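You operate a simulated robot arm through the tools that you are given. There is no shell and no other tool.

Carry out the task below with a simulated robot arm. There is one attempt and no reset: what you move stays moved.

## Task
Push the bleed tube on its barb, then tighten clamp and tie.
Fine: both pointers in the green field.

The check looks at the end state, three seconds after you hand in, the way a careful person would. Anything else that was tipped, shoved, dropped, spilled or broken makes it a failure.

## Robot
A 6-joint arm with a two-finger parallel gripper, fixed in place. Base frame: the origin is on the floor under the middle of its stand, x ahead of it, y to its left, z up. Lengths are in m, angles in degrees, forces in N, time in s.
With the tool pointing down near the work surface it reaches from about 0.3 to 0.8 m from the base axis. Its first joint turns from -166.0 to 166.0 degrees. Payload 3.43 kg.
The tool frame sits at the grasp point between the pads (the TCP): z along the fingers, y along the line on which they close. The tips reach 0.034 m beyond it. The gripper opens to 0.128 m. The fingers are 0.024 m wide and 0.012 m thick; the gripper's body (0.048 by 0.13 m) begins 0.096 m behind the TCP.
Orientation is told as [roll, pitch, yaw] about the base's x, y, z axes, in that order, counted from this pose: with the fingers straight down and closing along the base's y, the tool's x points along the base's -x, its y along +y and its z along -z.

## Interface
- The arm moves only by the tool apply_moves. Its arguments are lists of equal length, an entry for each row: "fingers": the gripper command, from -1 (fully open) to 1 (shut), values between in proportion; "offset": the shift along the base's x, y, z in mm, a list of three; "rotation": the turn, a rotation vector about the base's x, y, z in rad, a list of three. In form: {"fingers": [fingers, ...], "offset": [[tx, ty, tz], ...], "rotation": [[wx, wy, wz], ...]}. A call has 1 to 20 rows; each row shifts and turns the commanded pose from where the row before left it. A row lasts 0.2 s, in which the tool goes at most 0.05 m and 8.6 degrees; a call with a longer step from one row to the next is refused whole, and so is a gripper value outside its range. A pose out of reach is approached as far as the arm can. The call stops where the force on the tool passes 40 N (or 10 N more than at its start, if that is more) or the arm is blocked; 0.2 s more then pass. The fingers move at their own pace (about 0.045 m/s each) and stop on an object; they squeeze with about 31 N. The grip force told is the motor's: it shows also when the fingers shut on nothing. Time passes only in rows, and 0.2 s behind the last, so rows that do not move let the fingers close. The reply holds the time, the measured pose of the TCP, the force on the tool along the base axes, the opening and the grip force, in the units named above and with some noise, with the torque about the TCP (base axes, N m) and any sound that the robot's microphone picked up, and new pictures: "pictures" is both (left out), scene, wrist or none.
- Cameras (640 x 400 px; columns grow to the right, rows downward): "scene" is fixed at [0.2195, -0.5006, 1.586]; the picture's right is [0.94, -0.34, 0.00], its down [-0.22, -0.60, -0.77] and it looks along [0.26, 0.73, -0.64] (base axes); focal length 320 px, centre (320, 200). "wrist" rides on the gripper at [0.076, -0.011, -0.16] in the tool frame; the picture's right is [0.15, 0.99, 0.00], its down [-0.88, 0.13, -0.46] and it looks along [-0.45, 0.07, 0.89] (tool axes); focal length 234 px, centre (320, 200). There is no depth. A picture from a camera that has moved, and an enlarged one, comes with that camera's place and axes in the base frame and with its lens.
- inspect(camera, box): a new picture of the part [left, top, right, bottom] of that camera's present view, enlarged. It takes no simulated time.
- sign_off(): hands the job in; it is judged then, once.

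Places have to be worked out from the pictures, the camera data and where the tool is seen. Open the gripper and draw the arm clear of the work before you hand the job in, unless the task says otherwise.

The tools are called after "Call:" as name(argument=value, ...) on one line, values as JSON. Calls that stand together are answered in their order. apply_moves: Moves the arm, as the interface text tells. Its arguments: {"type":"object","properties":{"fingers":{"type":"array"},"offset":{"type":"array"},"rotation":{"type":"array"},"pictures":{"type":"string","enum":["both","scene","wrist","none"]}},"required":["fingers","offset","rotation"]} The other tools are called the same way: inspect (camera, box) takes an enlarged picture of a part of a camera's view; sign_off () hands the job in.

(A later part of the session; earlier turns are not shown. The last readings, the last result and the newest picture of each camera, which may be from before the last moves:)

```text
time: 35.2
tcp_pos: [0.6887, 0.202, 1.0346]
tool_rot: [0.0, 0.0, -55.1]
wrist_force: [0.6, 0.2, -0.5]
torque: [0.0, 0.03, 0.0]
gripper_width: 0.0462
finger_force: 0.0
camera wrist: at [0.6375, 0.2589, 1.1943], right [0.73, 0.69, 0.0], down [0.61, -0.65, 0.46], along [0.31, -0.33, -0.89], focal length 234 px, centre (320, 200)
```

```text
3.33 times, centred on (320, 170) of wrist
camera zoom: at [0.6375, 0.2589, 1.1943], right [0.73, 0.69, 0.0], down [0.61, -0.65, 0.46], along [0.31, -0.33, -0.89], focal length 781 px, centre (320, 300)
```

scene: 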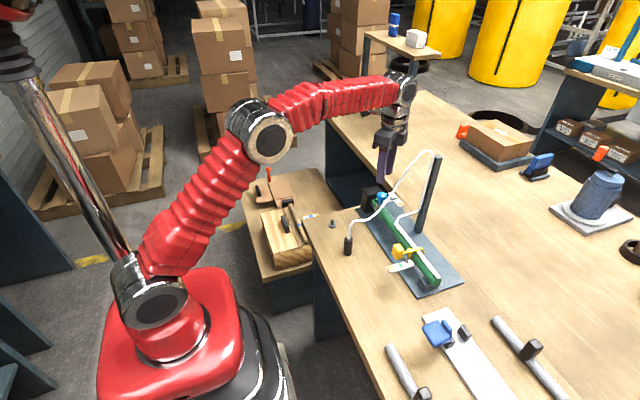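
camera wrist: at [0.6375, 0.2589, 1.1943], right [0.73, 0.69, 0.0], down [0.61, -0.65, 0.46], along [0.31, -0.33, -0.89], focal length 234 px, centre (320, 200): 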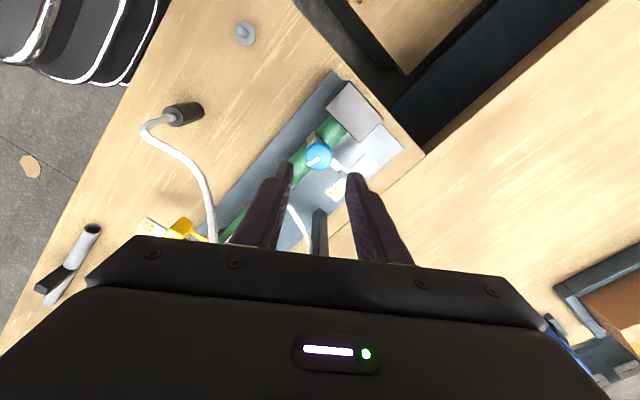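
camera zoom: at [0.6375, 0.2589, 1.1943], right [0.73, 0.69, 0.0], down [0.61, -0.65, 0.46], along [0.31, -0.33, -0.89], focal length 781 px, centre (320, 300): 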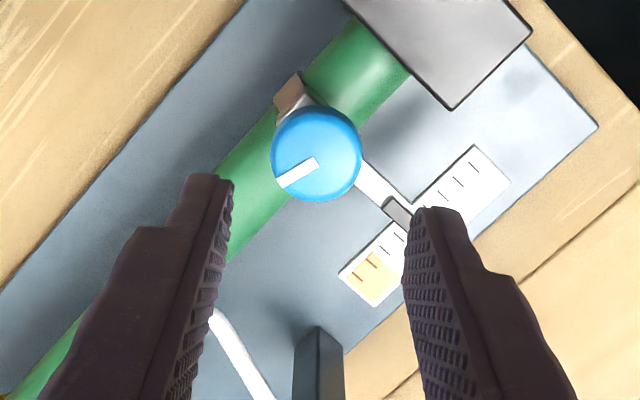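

The reading held after release. I turn the tool back to yaw 0 and look straight at the scale to confirm it without parallax.

Call:
apply_moves(fingers=[0, 0, 0, 0, 0, 0, 0, 0], offset=[[0, 0, 0], [-5, 0, 0], [-5, 0, 0], [-5, 0, 0], [-5, 0, 0], [-5, 0, 0], [-5, 0, 0], [0, 0, 0]], rotation=[[0, 0, 0.1375], [0, 0, 0.1375], [0, 0, 0.1375], [0, 0, 0.1375], [0, 0, 0.1375], [0, 0, 0.1375], [0, 0, 0.1375], [0, 0, 0]], pictures="none")

Call:
inspect(camera="wrist", box=[260, 140, 370, 230])

Call:
inspect(camera="scene", box=[375, 230, 445, 285])

```text
time: 37.0
tcp_pos: [0.6598, 0.2016, 1.0342]
tool_rot: [-0.1, -0.1, 0.2]
wrist_force: [0.1, 0.0, -0.6]
torque: [0.02, 0.01, -0.02]
gripper_width: 0.0641
finger_force: 0.1
```

```text
4.44 times, centred on (315, 185) of wrist
camera zoom: at [0.5839, 0.1911, 1.1943], right [-0.15, 0.99, 0.0], down [0.88, 0.13, 0.46], along [0.45, 0.07, -0.89], focal length 1041 px, centre (342, 267)
```

zoom: 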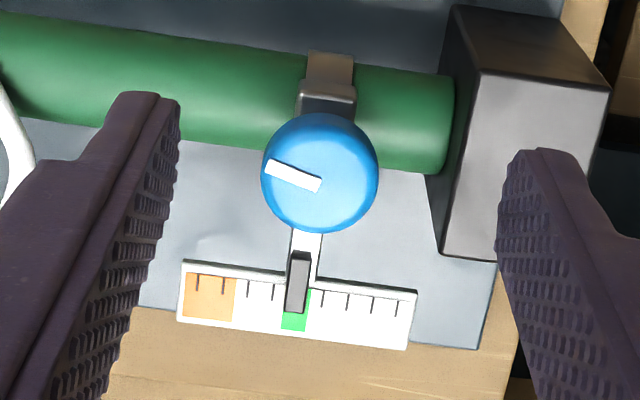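

```text
7.27 times, centred on (410, 258) of scene
camera zoom: at [0.2195, -0.5006, 1.586], right [0.94, -0.34, 0.0], down [-0.22, -0.6, -0.77], along [0.26, 0.73, -0.64], focal length 2324 px, centre (-334, -218)
```

zoom: 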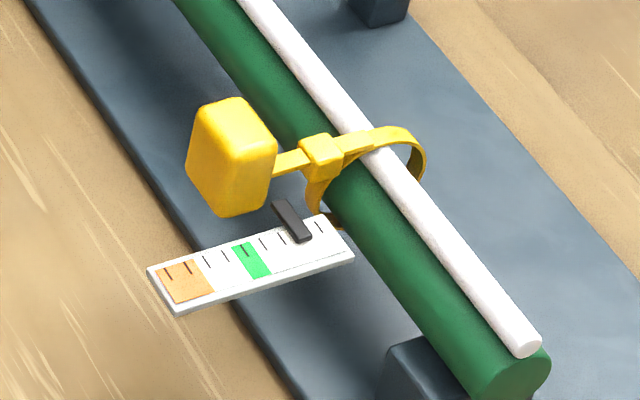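

The clamp pointer is centred on the green field. Next is the tie: its pointer is at about division 1.3 with green at 4, about 7 mm per division, and the pull direction is toward -x. I back out to x≈0.45, behind the tube, and cross to the tie's side.

Call:
apply_moves(fingers=[0, 0, 0, 0, 0, 0, 0, 0, 0, 0, 0, 0, 0], offset=[[-25, 0, 0], [-35, 0, 0], [-40, 0, 2], [-40, 0, 2], [-40, 0, 2], [-25, -10, 2], [0, -35, 0], [0, -40, 0], [0, -40, 0], [0, -40, 0], [0, -35, 0], [0, -20, 0], [0, 0, 0]], rotation=[[0, 0, 0], [0, 0, 0], [0, 0, 0], [0, 0, 0], [0, 0, 0], [0, 0, 0], [0, 0, 0], [0, 0, 0], [0, 0, 0], [0, 0, 0], [0, 0, 0], [0, 0, 0], [0, 0, 0]])

Call:
inspect(camera="wrist", box=[220, 140, 420, 250])

```text
time: 39.8
tcp_pos: [0.4544, -0.0185, 1.0447]
tool_rot: [-0.1, 0.0, 0.0]
wrist_force: [-0.4, 0.0, 0.7]
torque: [-0.02, -0.01, 0.03]
gripper_width: 0.0642
finger_force: 0.2
camera wrist: at [0.3787, -0.0282, 1.2031], right [-0.15, 0.99, 0.0], down [0.88, 0.13, 0.46], along [0.45, 0.07, -0.89], focal length 234 px, centre (320, 200)
```

scene: 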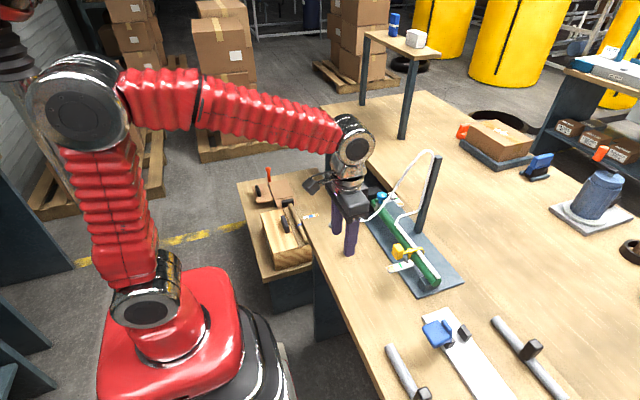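
wrist: 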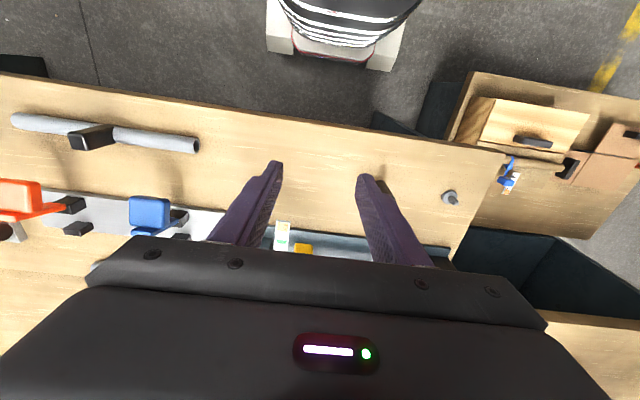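

```text
3.20 times, centred on (320, 195) of wrist
camera zoom: at [0.3787, -0.0282, 1.2031], right [-0.15, 0.99, 0.0], down [0.88, 0.13, 0.46], along [0.45, 0.07, -0.89], focal length 749 px, centre (320, 216)
```

zoom: 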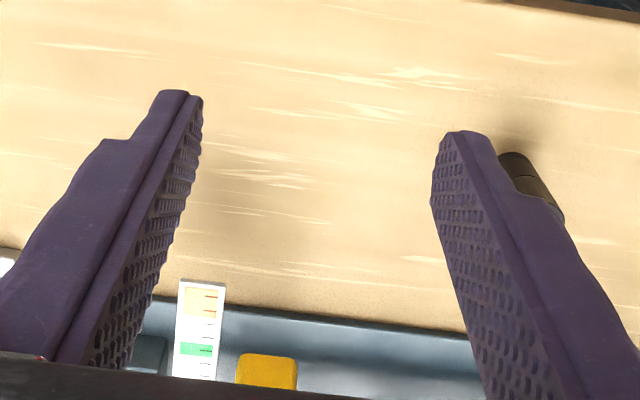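

The tool is now on the tie's side and clear of the tube. I move forward so the yellow block comes into view.

Call:
apply_moves(fingers=[0, 0, 0, 0], offset=[[20, -5, 0], [25, -5, 0], [25, 0, 0], [10, 0, 0]], rotation=[[0, 0, 0], [0, 0, 0], [0, 0, 0], [0, 0, 0]])

Call:
inspect(camera="wrist", box=[220, 130, 400, 240])

```text
time: 40.8
tcp_pos: [0.5346, -0.0282, 1.0415]
tool_rot: [0.0, 0.2, 0.2]
wrist_force: [0.0, -0.2, 0.5]
torque: [0.05, -0.02, -0.02]
gripper_width: 0.064
finger_force: 0.1
camera wrist: at [0.4593, -0.0375, 1.2017], right [-0.15, 0.99, 0.0], down [0.88, 0.13, 0.45], along [0.45, 0.07, -0.89], focal length 234 px, centre (320, 200)
```

scene: 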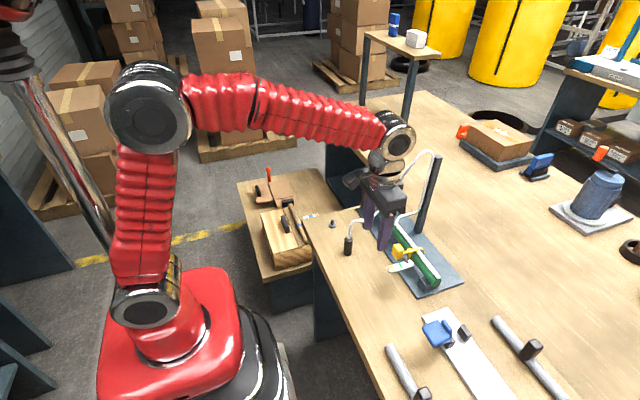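
wrist: 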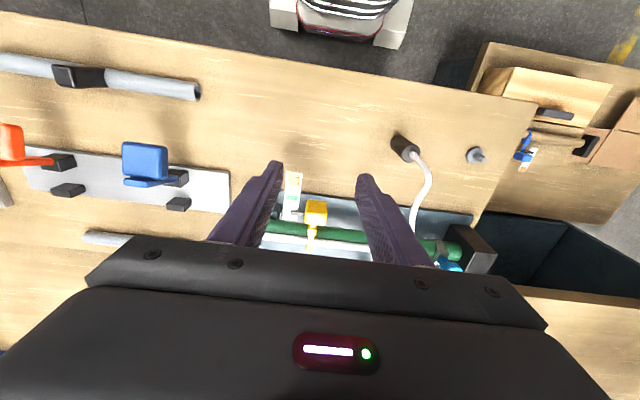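

```text
3.56 times, centred on (310, 185) of wrist
camera zoom: at [0.4593, -0.0375, 1.2017], right [-0.15, 0.99, 0.0], down [0.88, 0.13, 0.45], along [0.45, 0.07, -0.89], focal length 833 px, centre (356, 253)
```

zoom: 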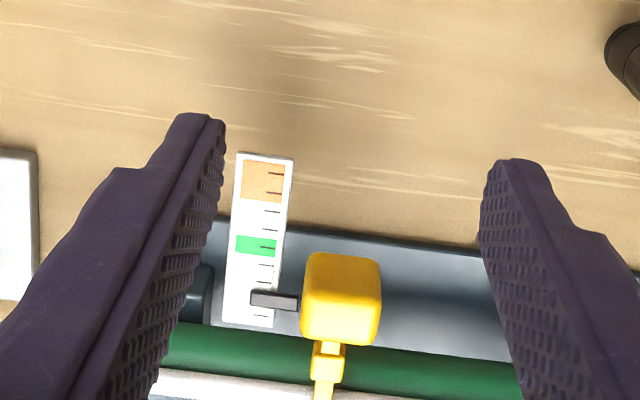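

The block is about 30 × 25 × 33 mm, centred near (0.6245, -0.018, 0.914). The pointer bar sits beside it at z≈0.9025 and reads about division 1. I hover above the block to check centring before gripping.

Call:
apply_moves(fingers=[0, 0, 0.2, 0.2, 0.2], offset=[[20, 2.5, -10], [25, 3, -12], [25, 3, -12], [14, 2, -10], [0, 0, 0]], rotation=[[0, 0, 0], [0, 0, 0], [0, 0, 0], [0, 0, 0], [0, 0, 0]])

Call:
inspect(camera="wrist", box=[240, 110, 400, 230])

Call:
inspect(camera="scene", box=[360, 200, 450, 280])

```text
time: 42.0
tcp_pos: [0.6175, -0.0179, 0.9991]
tool_rot: [0.1, 0.1, 0.1]
wrist_force: [-0.1, 1.2, 0.2]
torque: [0.03, -0.02, 0.01]
gripper_width: 0.0514
finger_force: 0.1
camera wrist: at [0.5428, -0.0279, 1.1583], right [-0.15, 0.99, 0.0], down [0.88, 0.13, 0.46], along [0.45, 0.07, -0.89], focal length 234 px, centre (320, 200)
```

scene: 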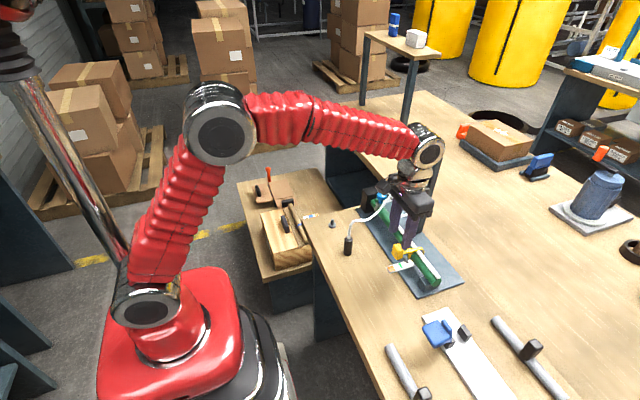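
wrist: 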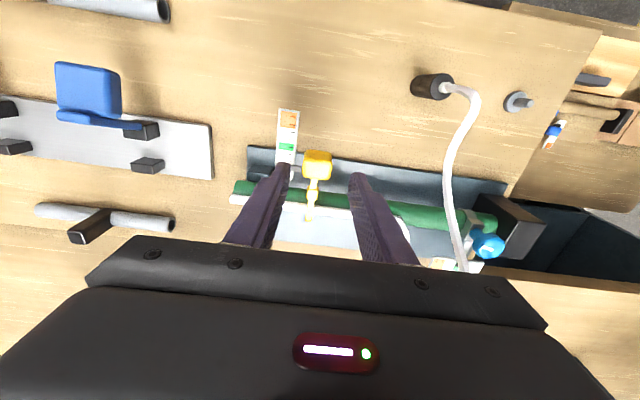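

```text
3.33 times, centred on (320, 170) of wrist
camera zoom: at [0.5428, -0.0279, 1.1583], right [-0.15, 0.99, 0.0], down [0.88, 0.13, 0.46], along [0.45, 0.07, -0.89], focal length 781 px, centre (320, 300)
```

zoom: 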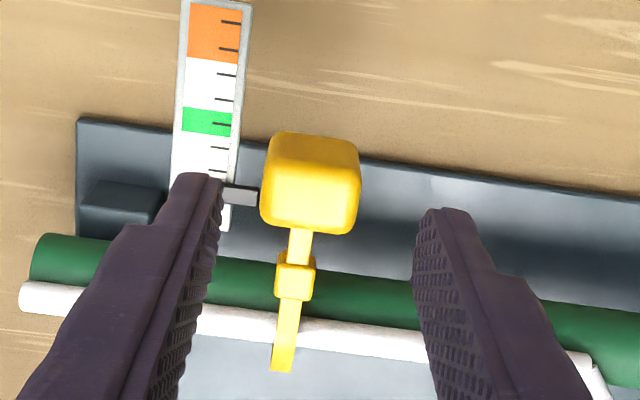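

```text
5.00 times, centred on (405, 240) of scene
camera zoom: at [0.2195, -0.5006, 1.586], right [0.94, -0.34, 0.0], down [-0.22, -0.6, -0.77], along [0.26, 0.73, -0.64], focal length 1598 px, centre (-105, 0)
```

zoom: 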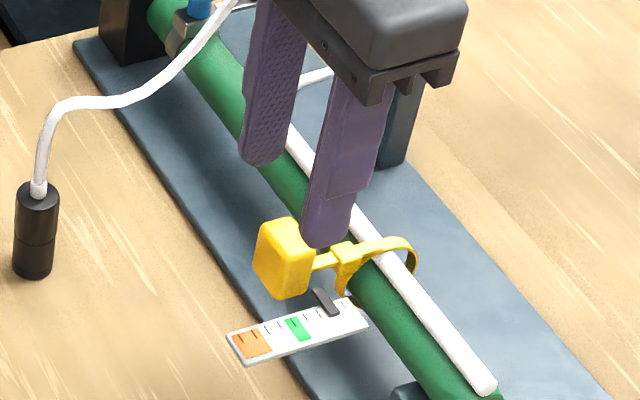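

I zoom in on the block to separate its top face from its front face.

Call:
inspect(camera="wrist", box=[285, 140, 345, 215])

Call:
inspect(camera="scene", box=[400, 240, 440, 275])

```text
5.33 times, centred on (315, 178) of wrist
camera zoom: at [0.5428, -0.0279, 1.1583], right [-0.15, 0.99, 0.0], down [0.88, 0.13, 0.46], along [0.45, 0.07, -0.89], focal length 1249 px, centre (347, 320)
```

zoom: 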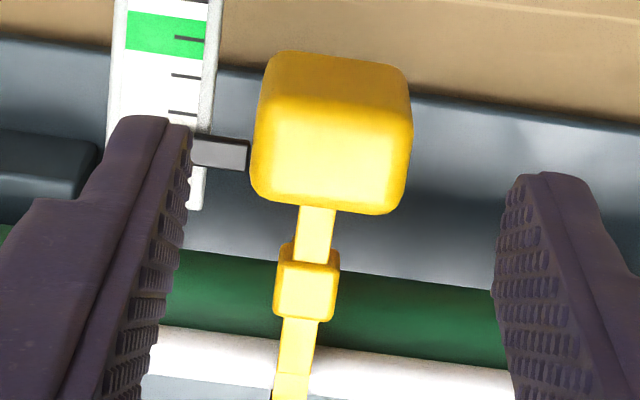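

```text
11.43 times, centred on (420, 258) of scene
camera zoom: at [0.2195, -0.5006, 1.586], right [0.94, -0.34, 0.0], down [-0.22, -0.6, -0.77], along [0.26, 0.73, -0.64], focal length 3653 px, centre (-823, -457)
```

zoom: 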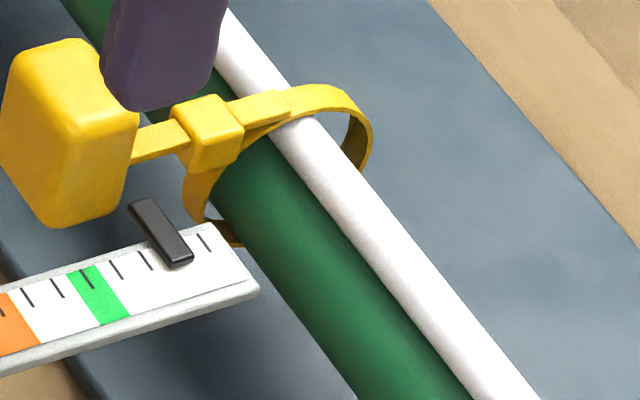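

The block's top centre is at about (0.622, -0.0195), and the pointer bar is at x≈0.637. I place the fingers at x≈0.618, so they miss the bar, with the tips at z≈0.907, above the card.

Call:
apply_moves(fingers=[0.2, 0.2, 0.2, 0.2, 0.2, 0.2], offset=[[0.5, -1.5, -10], [0, 0, -14], [0, 0, -14], [0, 0, -12], [0, 0, -8], [0, 0, 0]], rotation=[[0, 0, 0], [0, 0, 0], [0, 0, 0], [0, 0, 0], [0, 0, 0], [0, 0, 0]], pictures="none")

Call:
inspect(camera="wrist", box=[240, 130, 400, 250])

Call:
inspect(camera="scene", box=[380, 225, 440, 280])

```text
time: 43.4
tcp_pos: [0.619, -0.0194, 0.9408]
tool_rot: [0.0, 0.0, 0.0]
wrist_force: [0.3, 0.0, -0.2]
torque: [0.01, -0.05, 0.02]
gripper_width: 0.051
finger_force: 0.1
```

```text
3.33 times, centred on (320, 190) of wrist
camera zoom: at [0.543, -0.0299, 1.0998], right [-0.15, 0.99, 0.0], down [0.88, 0.13, 0.46], along [0.45, 0.07, -0.89], focal length 781 px, centre (320, 233)
```

zoom: 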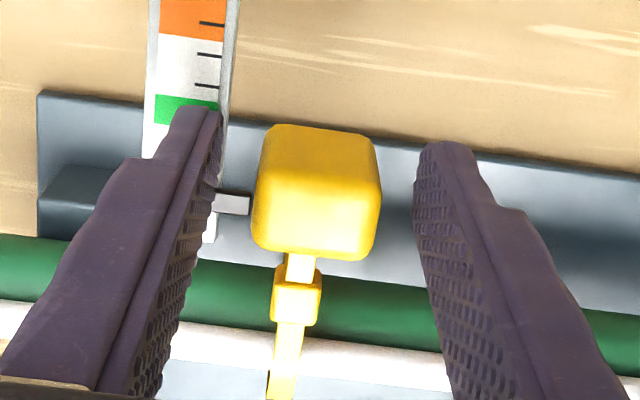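

```text
7.27 times, centred on (410, 252) of scene
camera zoom: at [0.2195, -0.5006, 1.586], right [0.94, -0.34, 0.0], down [-0.22, -0.6, -0.77], along [0.26, 0.73, -0.64], focal length 2324 px, centre (-334, -182)
```

zoom: 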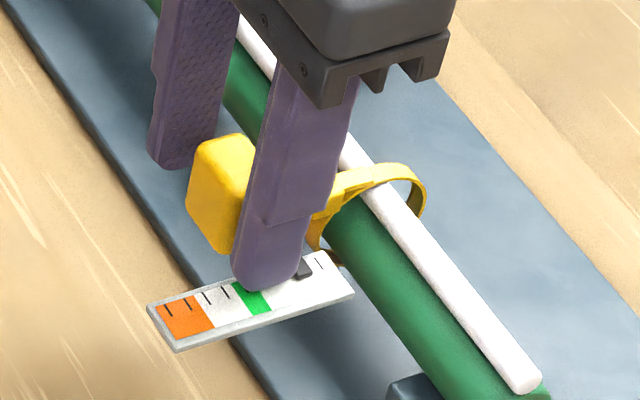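

The block is centred between the fingers. I shift 1.5 mm further from the pointer bar and close.

Call:
apply_moves(fingers=[0.3, 1, 1, 1, 1], offset=[[-1.5, 0, 0], [0, 0, 0], [0, 0, 0], [0, 0, 0], [0, 0, 0]], rotation=[[0, 0, 0], [0, 0, 0], [0, 0, 0], [0, 0, 0], [0, 0, 0]], pictures="none")

Call:
inspect(camera="wrist", box=[240, 130, 400, 250])

Call:
inspect(camera="scene", box=[380, 225, 440, 280])

```text
time: 44.6
tcp_pos: [0.616, -0.0192, 0.9413]
tool_rot: [0.0, 0.1, 0.0]
wrist_force: [-0.3, -13.2, 0.1]
torque: [-0.16, -0.36, -0.27]
gripper_width: 0.0298
finger_force: 44.5
```

```text
3.33 times, centred on (320, 190) of wrist
camera zoom: at [0.5413, -0.0302, 1.1004], right [-0.15, 0.99, 0.0], down [0.88, 0.13, 0.46], along [0.45, 0.07, -0.89], focal length 781 px, centre (320, 233)
```

zoom: 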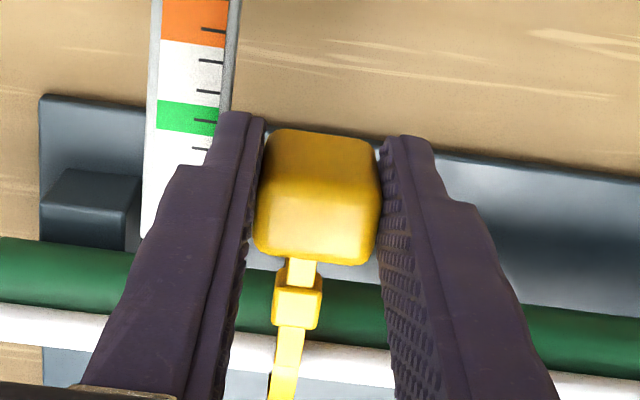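

```text
7.27 times, centred on (410, 252) of scene
camera zoom: at [0.2195, -0.5006, 1.586], right [0.94, -0.34, 0.0], down [-0.22, -0.6, -0.77], along [0.26, 0.73, -0.64], focal length 2324 px, centre (-334, -182)
```

zoom: 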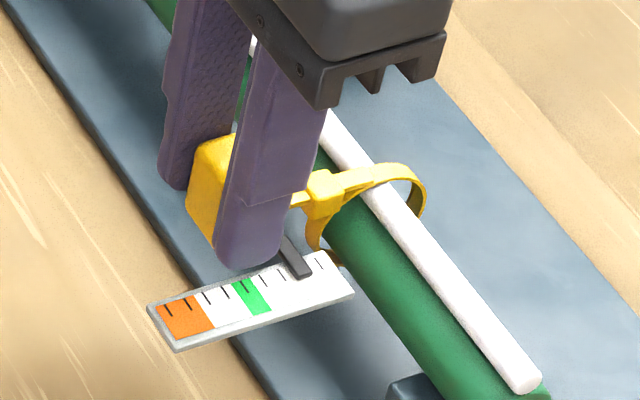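

The block is gripped at 30 mm. I relieve the y load and pull gently toward -x in 2 mm steps to see how the pointer responds.

Call:
apply_moves(fingers=[1, 1, 1, 1, 1], offset=[[0, -1, 0], [-2, 0, 0], [-2, 0, 0], [-2, 0, 0], [-2, 0, 0]], rotation=[[0, 0, 0], [0, 0, 0], [0, 0, 0], [0, 0, 0], [0, 0, 0]], pictures="none")

Call:
inspect(camera="wrist", box=[240, 130, 400, 250])

Call:
inspect(camera="scene", box=[380, 225, 440, 280])

```text
time: 45.8
tcp_pos: [0.6086, -0.0202, 0.9422]
tool_rot: [0.0, -0.1, 0.1]
wrist_force: [1.4, -3.7, 6.6]
torque: [0.13, 0.93, 0.05]
gripper_width: 0.0296
finger_force: 44.6
```

```text
3.33 times, centred on (320, 190) of wrist
camera zoom: at [0.5333, -0.0304, 1.1004], right [-0.15, 0.99, 0.0], down [0.88, 0.13, 0.46], along [0.45, 0.07, -0.89], focal length 781 px, centre (320, 233)
```

zoom: 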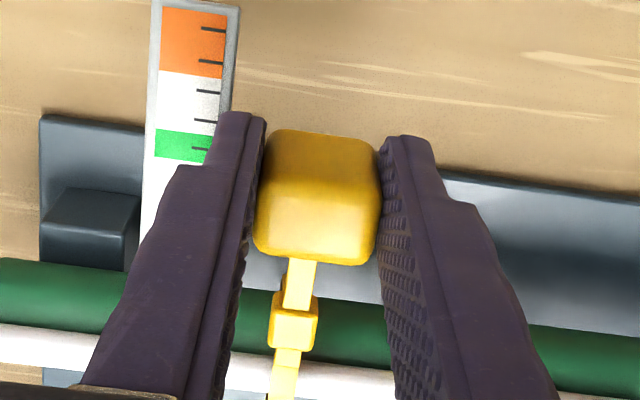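

```text
7.27 times, centred on (410, 252) of scene
camera zoom: at [0.2195, -0.5006, 1.586], right [0.94, -0.34, 0.0], down [-0.22, -0.6, -0.77], along [0.26, 0.73, -0.64], focal length 2324 px, centre (-334, -182)
```

zoom: 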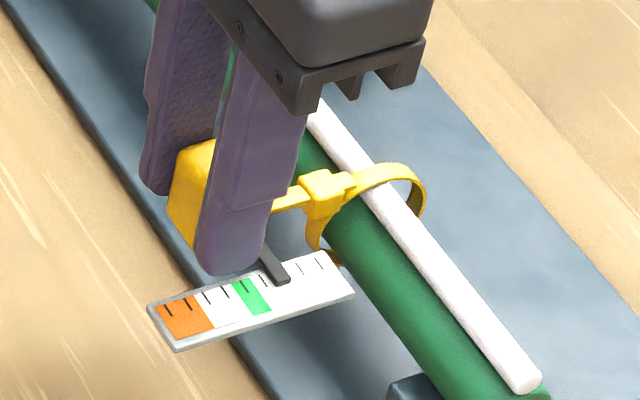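

The block moves freely with the gripper. An 8 mm pull moved the pointer about 1.2 divisions, so it now reads about 2.3. I pull another 7 mm and check again.

Call:
apply_moves(fingers=[1, 1, 1, 1, 1], offset=[[-2, -0.3, 0.3], [-2, 0, 0], [-2, 0, 0], [-1, 0, 0], [0, 0, 0]], rotation=[[0, 0, 0], [0, 0, 0], [0, 0, 0], [0, 0, 0], [0, 0, 0]], pictures="none")

Call:
inspect(camera="wrist", box=[240, 130, 400, 250])

Call:
inspect(camera="scene", box=[390, 245, 430, 280])

```text
time: 47.0
tcp_pos: [0.6011, -0.0194, 0.9415]
tool_rot: [-0.1, 0.0, 0.2]
wrist_force: [1.7, 12.0, 3.7]
torque: [0.24, -0.09, -0.22]
gripper_width: 0.0298
finger_force: 45.4
```

```text
3.33 times, centred on (320, 190) of wrist
camera zoom: at [0.5256, -0.0305, 1.1004], right [-0.15, 0.99, 0.0], down [0.88, 0.13, 0.46], along [0.45, 0.07, -0.89], focal length 781 px, centre (320, 233)
```

zoom: 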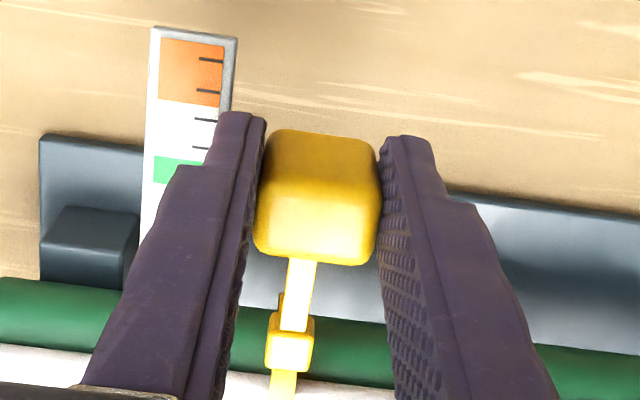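

```text
11.43 times, centred on (410, 262) of scene
camera zoom: at [0.2195, -0.5006, 1.586], right [0.94, -0.34, 0.0], down [-0.22, -0.6, -0.77], along [0.26, 0.73, -0.64], focal length 3653 px, centre (-709, -514)
```

zoom: 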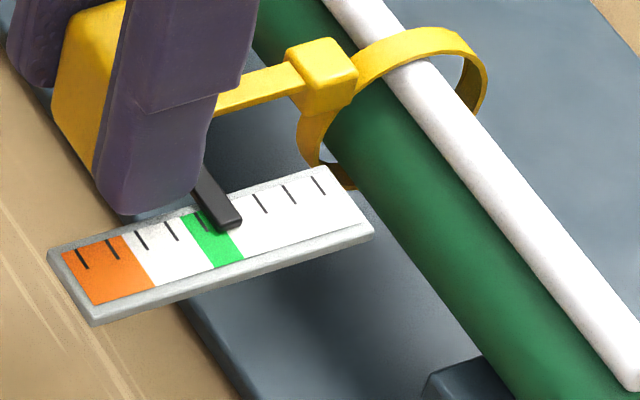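

The pointer is now approaching or entering the green field. I zoom tightly to read it with the parallax taken into account.

Call:
inspect(camera="scene", box=[400, 255, 426, 276])

```text
16.00 times, centred on (413, 266) of scene
camera zoom: at [0.2195, -0.5006, 1.586], right [0.94, -0.34, 0.0], down [-0.22, -0.6, -0.77], along [0.26, 0.73, -0.64], focal length 5114 px, centre (-1168, -848)
```

zoom: 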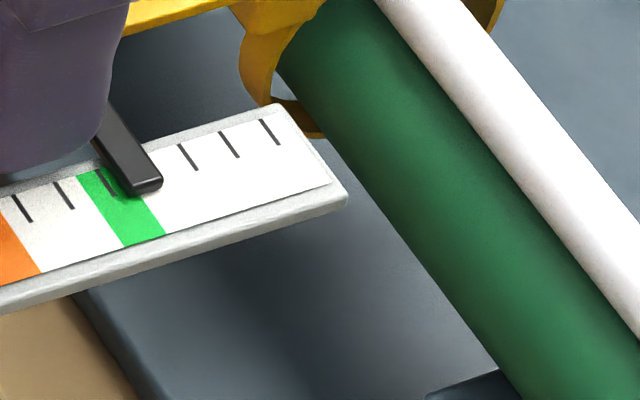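

Estimates from the two cameras put the pointer at 3.2–3.7, at the edge of green (the field runs 3.5–4.5, 8 mm per division). I pull 3.5 mm more, then release and check from directly above to remove parallax.

Call:
apply_moves(fingers=[1, 1, 1, 1], offset=[[0, 0.7, 0], [-2, 0, 0], [-1.5, 0, 0], [0, 0, 0]], rotation=[[0, 0, 0], [0, 0, 0], [0, 0, 0], [0, 0, 0]], pictures="none")

Call:
inspect(camera="scene", box=[400, 255, 426, 276])

```text
time: 48.0
tcp_pos: [0.598, -0.0204, 0.9412]
tool_rot: [-0.1, 0.0, 0.1]
wrist_force: [1.7, 11.0, 0.8]
torque: [0.22, -0.87, -0.19]
gripper_width: 0.0296
finger_force: 45.6
```

```text
16.00 times, centred on (413, 266) of scene
camera zoom: at [0.2195, -0.5006, 1.586], right [0.94, -0.34, 0.0], down [-0.22, -0.6, -0.77], along [0.26, 0.73, -0.64], focal length 5114 px, centre (-1168, -848)
```

zoom: 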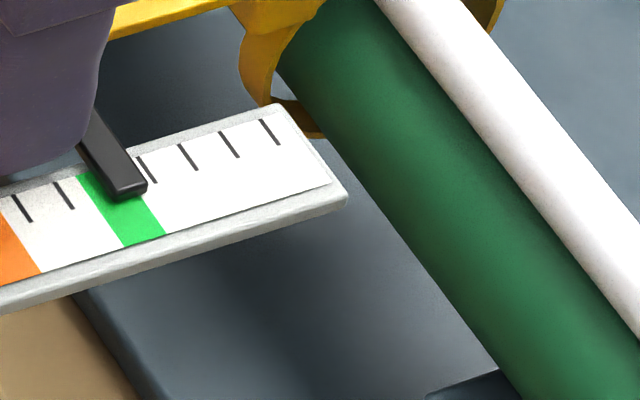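

The pointer now covers the green centre tick. I release the block and lift clear, then look from directly above.

Call:
apply_moves(fingers=[1, 0.5, 0.2, 0.2, 0.2, 0.2, 0.2, 0.2], offset=[[0, 0.7, 0], [0, 0, 0], [0, 0, 0], [0, 0, 10], [0, 0, 20], [0, 0, 25], [0, 0, 25], [0, 0, 20]], rotation=[[0, 0, 0], [0, 0, 0], [0, 0, 0], [0, 0, 0], [0, 0, 0], [0, 0, 0], [0, 0, 0], [0, 0, 0]])

Call:
inspect(camera="scene", box=[395, 240, 435, 276])

Call:
inspect(camera="wrist", box=[265, 100, 355, 200])

```text
time: 49.8
tcp_pos: [0.5962, -0.0195, 1.0408]
tool_rot: [-0.1, 0.2, 0.1]
wrist_force: [-0.2, 0.4, -0.3]
torque: [-0.01, 0.02, -0.01]
gripper_width: 0.0512
finger_force: 0.1
camera wrist: at [0.5217, -0.0298, 1.2005], right [-0.15, 0.99, 0.0], down [0.88, 0.13, 0.45], along [0.45, 0.07, -0.89], focal length 234 px, centre (320, 200)
```

scene: 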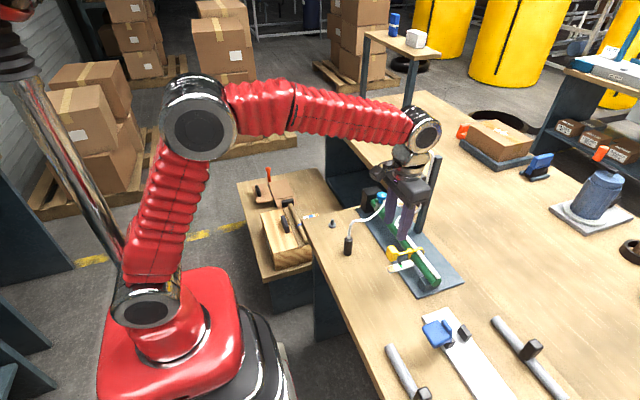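
wrist: 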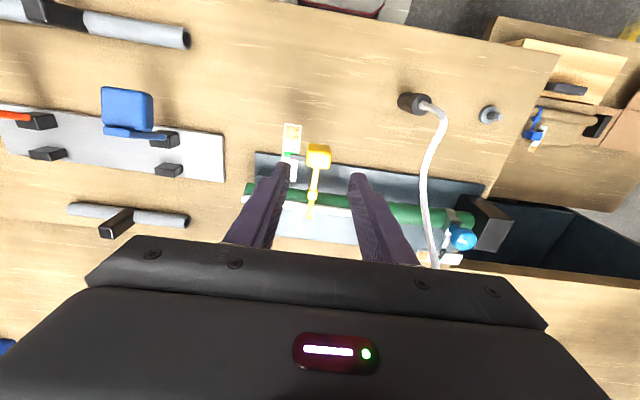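

```text
11.11 times, centred on (415, 258) of scene
camera zoom: at [0.2195, -0.5006, 1.586], right [0.94, -0.34, 0.0], down [-0.22, -0.6, -0.77], along [0.26, 0.73, -0.64], focal length 3551 px, centre (-736, -444)
```

zoom: 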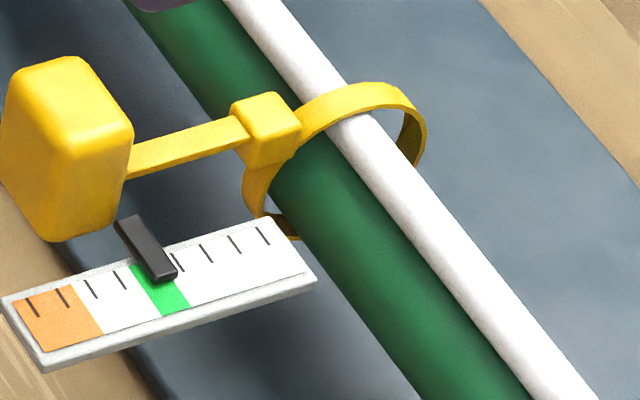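

```text
4.00 times, centred on (310, 150) of wrist
camera zoom: at [0.5217, -0.0298, 1.2005], right [-0.15, 0.99, 0.0], down [0.88, 0.13, 0.45], along [0.45, 0.07, -0.89], focal length 937 px, centre (360, 400)
```

zoom: 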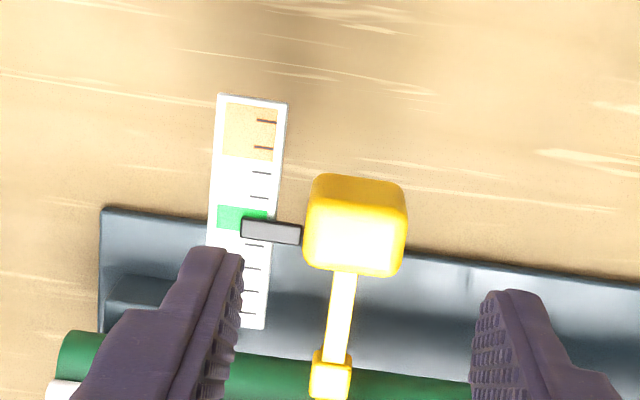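

Released, the pointer stays in the green field. I move the camera directly above it to confirm the reading without parallax.

Call:
apply_moves(fingers=[0.2, 0.2, 0.2, 0.2, 0.2], offset=[[20, -5, 5], [25, -5, 5], [25, 0, 0], [22, 0, 0], [0, 0, 0]], rotation=[[0, 0, 0], [0, 0, 0], [0, 0, 0], [0, 0, 0], [0, 0, 0]], pictures="wrist")

Call:
inspect(camera="wrist", box=[270, 40, 350, 130])

```text
time: 51.0
tcp_pos: [0.6911, -0.03, 1.0511]
tool_rot: [0.0, 0.0, 0.1]
wrist_force: [-0.6, 0.1, -0.4]
torque: [0.01, 0.04, 0.02]
gripper_width: 0.0512
finger_force: 0.0
camera wrist: at [0.6156, -0.04, 1.2101], right [-0.15, 0.99, 0.0], down [0.88, 0.13, 0.46], along [0.45, 0.07, -0.89], focal length 234 px, centre (320, 200)
```

wrist: 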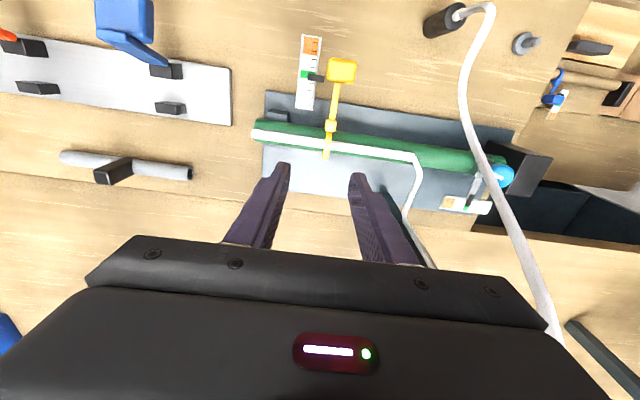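

```text
4.44 times, centred on (310, 85) of wrist
camera zoom: at [0.6156, -0.04, 1.2101], right [-0.15, 0.99, 0.0], down [0.88, 0.13, 0.46], along [0.45, 0.07, -0.89], focal length 1041 px, centre (364, 711)
```

zoom: 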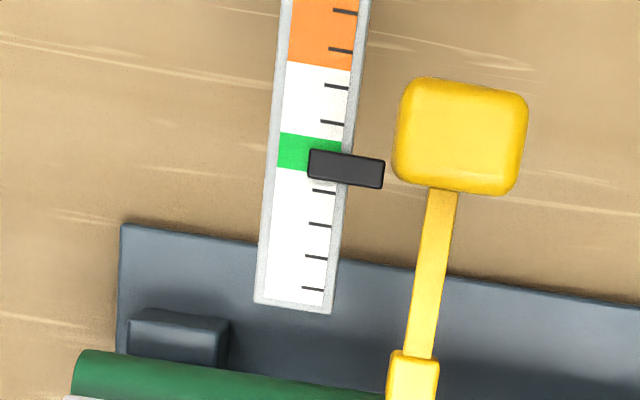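

From directly above, the tie pointer's centre reads about 3.72: inside green, but part of the bar overhangs the edge. I go back and pull about 2.3 mm more to centre it.

Call:
apply_moves(fingers=[0.2, 0.2, 0.2, 0.2, 0.2, 0.2, 0.2, 0.2, 0.2, 0.2, 0.2], offset=[[-22, 0, 0], [-25, 0, 0], [-25, 5, -5], [-20, 5, -5], [0, 0, 0], [0, 0, -20], [0, 0, -25], [0, 0, -25], [0, 0, -20], [0, 0, -10], [0, 0, 0]], rotation=[[0, 0, 0], [0, 0, 0], [0, 0, 0], [0, 0, 0], [0, 0, 0], [0, 0, 0], [0, 0, 0], [0, 0, 0], [0, 0, 0], [0, 0, 0], [0, 0, 0]], pictures="none")

Call:
inspect(camera="wrist", box=[240, 130, 400, 250])

Call:
inspect(camera="scene", box=[380, 225, 440, 280])

```text
time: 53.4
tcp_pos: [0.5997, -0.0198, 0.941]
tool_rot: [0.0, 0.1, 0.1]
wrist_force: [0.3, 0.3, -0.3]
torque: [0.02, -0.01, 0.03]
gripper_width: 0.0512
finger_force: 0.1
```

```text
3.33 times, centred on (320, 190) of wrist
camera zoom: at [0.5234, -0.0291, 1.0996], right [-0.15, 0.99, 0.0], down [0.88, 0.13, 0.46], along [0.45, 0.07, -0.89], focal length 781 px, centre (320, 233)
```

zoom: 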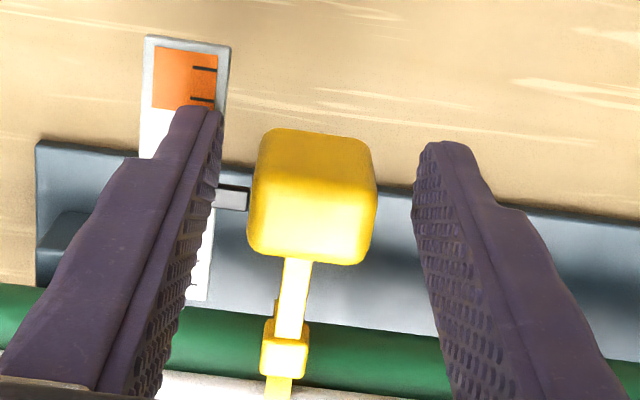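

```text
7.27 times, centred on (410, 252) of scene
camera zoom: at [0.2195, -0.5006, 1.586], right [0.94, -0.34, 0.0], down [-0.22, -0.6, -0.77], along [0.26, 0.73, -0.64], focal length 2324 px, centre (-334, -182)
```

zoom: 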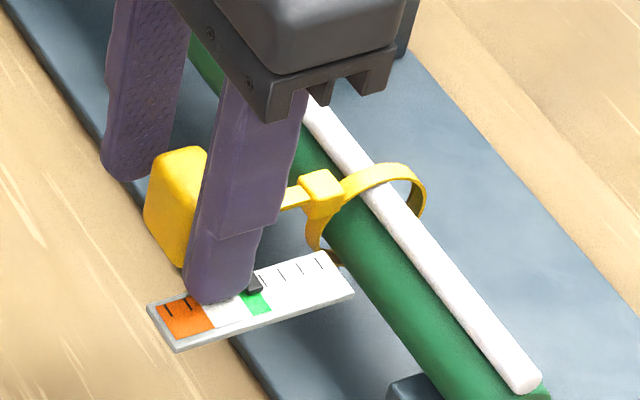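

The block sits slightly to -y, so I shift 1.3 mm that way, close, and pull about 2.3 mm toward -x.

Call:
apply_moves(fingers=[0.2, 1, 1, 1, 1], offset=[[0, -1.3, 0], [0, 0, 0], [0, 0, 0], [0, 0, 0], [0, 0, 0]], rotation=[[0, 0, 0], [0, 0, 0], [0, 0, 0], [0, 0, 0], [0, 0, 0]], pictures="none")

Call:
inspect(camera="scene", box=[400, 255, 426, 276])

```text
time: 54.6
tcp_pos: [0.5977, -0.0198, 0.94]
tool_rot: [0.0, 0.0, 0.1]
wrist_force: [-0.2, 6.0, -1.2]
torque: [0.13, -0.11, -0.11]
gripper_width: 0.03
finger_force: 44.5
```

```text
16.00 times, centred on (413, 266) of scene
camera zoom: at [0.2195, -0.5006, 1.586], right [0.94, -0.34, 0.0], down [-0.22, -0.6, -0.77], along [0.26, 0.73, -0.64], focal length 5114 px, centre (-1168, -848)
```

zoom: 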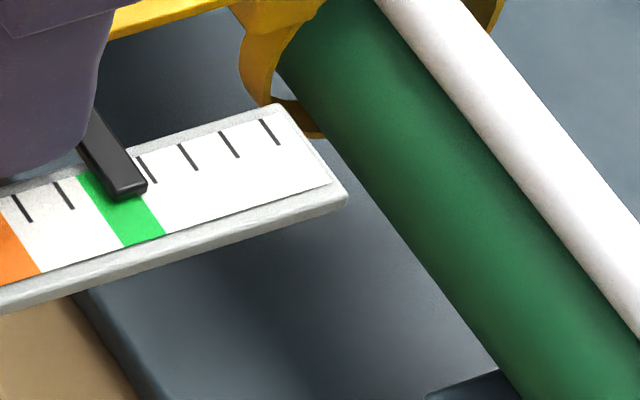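

The grip is solid and the pointer hasn't moved since the last check. I pull the last 2.3 mm and look.

Call:
apply_moves(fingers=[1, 1, 1, 1], offset=[[0, 0.4, 0], [-1.2, 0, 0], [-1.1, 0, 0], [0, 0, 0]], rotation=[[0, 0, 0], [0, 0, 0], [0, 0, 0], [0, 0, 0]], pictures="none")

Call:
inspect(camera="scene", box=[400, 255, 426, 276])

```text
time: 55.6
tcp_pos: [0.5954, -0.0185, 0.9411]
tool_rot: [0.1, 0.0, 0.1]
wrist_force: [2.5, -1.0, -11.5]
torque: [0.06, -1.38, -0.13]
gripper_width: 0.0293
finger_force: 44.7
```

```text
16.00 times, centred on (413, 266) of scene
camera zoom: at [0.2195, -0.5006, 1.586], right [0.94, -0.34, 0.0], down [-0.22, -0.6, -0.77], along [0.26, 0.73, -0.64], focal length 5114 px, centre (-1168, -848)
```

zoom: 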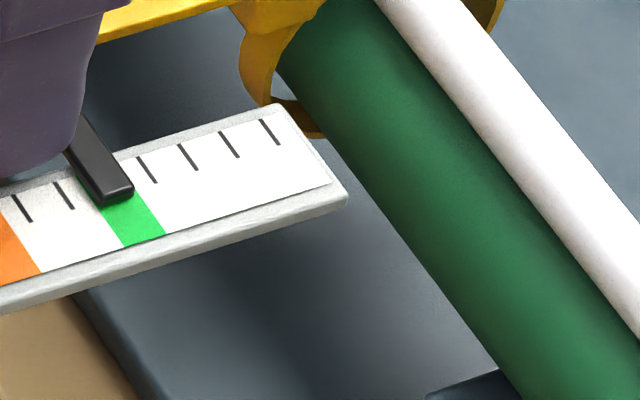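

The pointer moved another 0.3 division, to about 4.0. I release, lift and check it again from directly above.

Call:
apply_moves(fingers=[1, 0.5, 0.2, 0.2, 0.2, 0.2, 0.2, 0.2, 0.2, 0.2, 0.2, 0.2, 0.2], offset=[[0, 0, -0.5], [0, 0, 0], [0, 0, 0], [0, 0, 10], [0, 0, 20], [0, 0, 25], [0, 0, 25], [0, 0, 25], [20, -5, 0], [25, -5, 0], [25, 0, 0], [22, 0, 0], [0, 0, 0]], rotation=[[0, 0, 0], [0, 0, 0], [0, 0, 0], [0, 0, 0], [0, 0, 0], [0, 0, 0], [0, 0, 0], [0, 0, 0], [0, 0, 0], [0, 0, 0], [0, 0, 0], [0, 0, 0], [0, 0, 0]], pictures="both")

Call:
inspect(camera="wrist", box=[270, 40, 350, 130])

Call:
inspect(camera="wrist", box=[420, 0, 540, 225])

Call:
inspect(camera="scene", box=[380, 180, 420, 215])

```text
time: 58.4
tcp_pos: [0.688, -0.0304, 1.0452]
tool_rot: [0.0, 0.0, 0.2]
wrist_force: [0.2, 0.6, -0.1]
torque: [0.02, -0.01, 0.02]
gripper_width: 0.0513
finger_force: 0.0
camera wrist: at [0.612, -0.041, 1.2038], right [-0.15, 0.99, 0.0], down [0.88, 0.13, 0.46], along [0.45, 0.07, -0.89], focal length 234 px, centre (320, 200)
```

scene: 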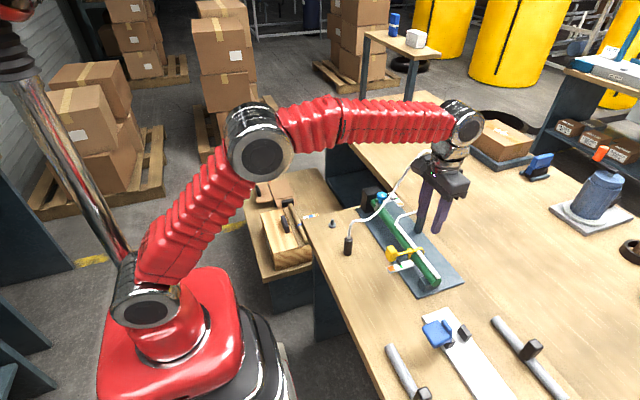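
wrist: 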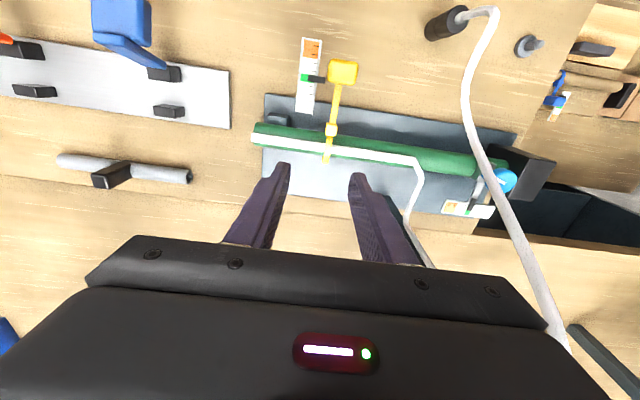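

```text
4.44 times, centred on (310, 85) of wrist
camera zoom: at [0.612, -0.041, 1.2038], right [-0.15, 0.99, 0.0], down [0.88, 0.13, 0.46], along [0.45, 0.07, -0.89], focal length 1041 px, centre (364, 711)
```

zoom: 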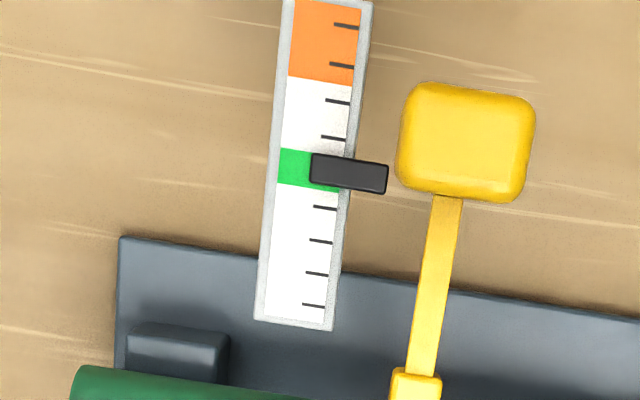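

```text
1.78 times, centred on (480, 112) of wrist
camera zoom: at [0.612, -0.041, 1.2038], right [-0.15, 0.99, 0.0], down [0.88, 0.13, 0.46], along [0.45, 0.07, -0.89], focal length 416 px, centre (36, 356)
```

zoom: 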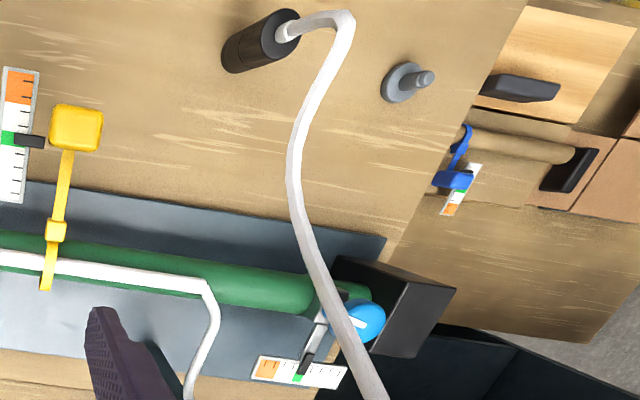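

```text
11.43 times, centred on (400, 198) of scene
camera zoom: at [0.2195, -0.5006, 1.586], right [0.94, -0.34, 0.0], down [-0.22, -0.6, -0.77], along [0.26, 0.73, -0.64], focal length 3653 px, centre (-594, 229)
```

zoom: 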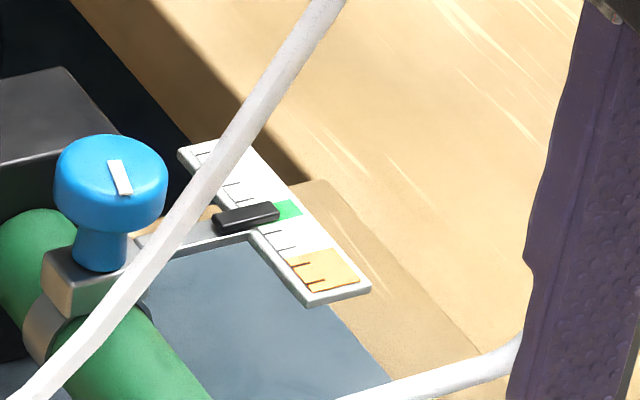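

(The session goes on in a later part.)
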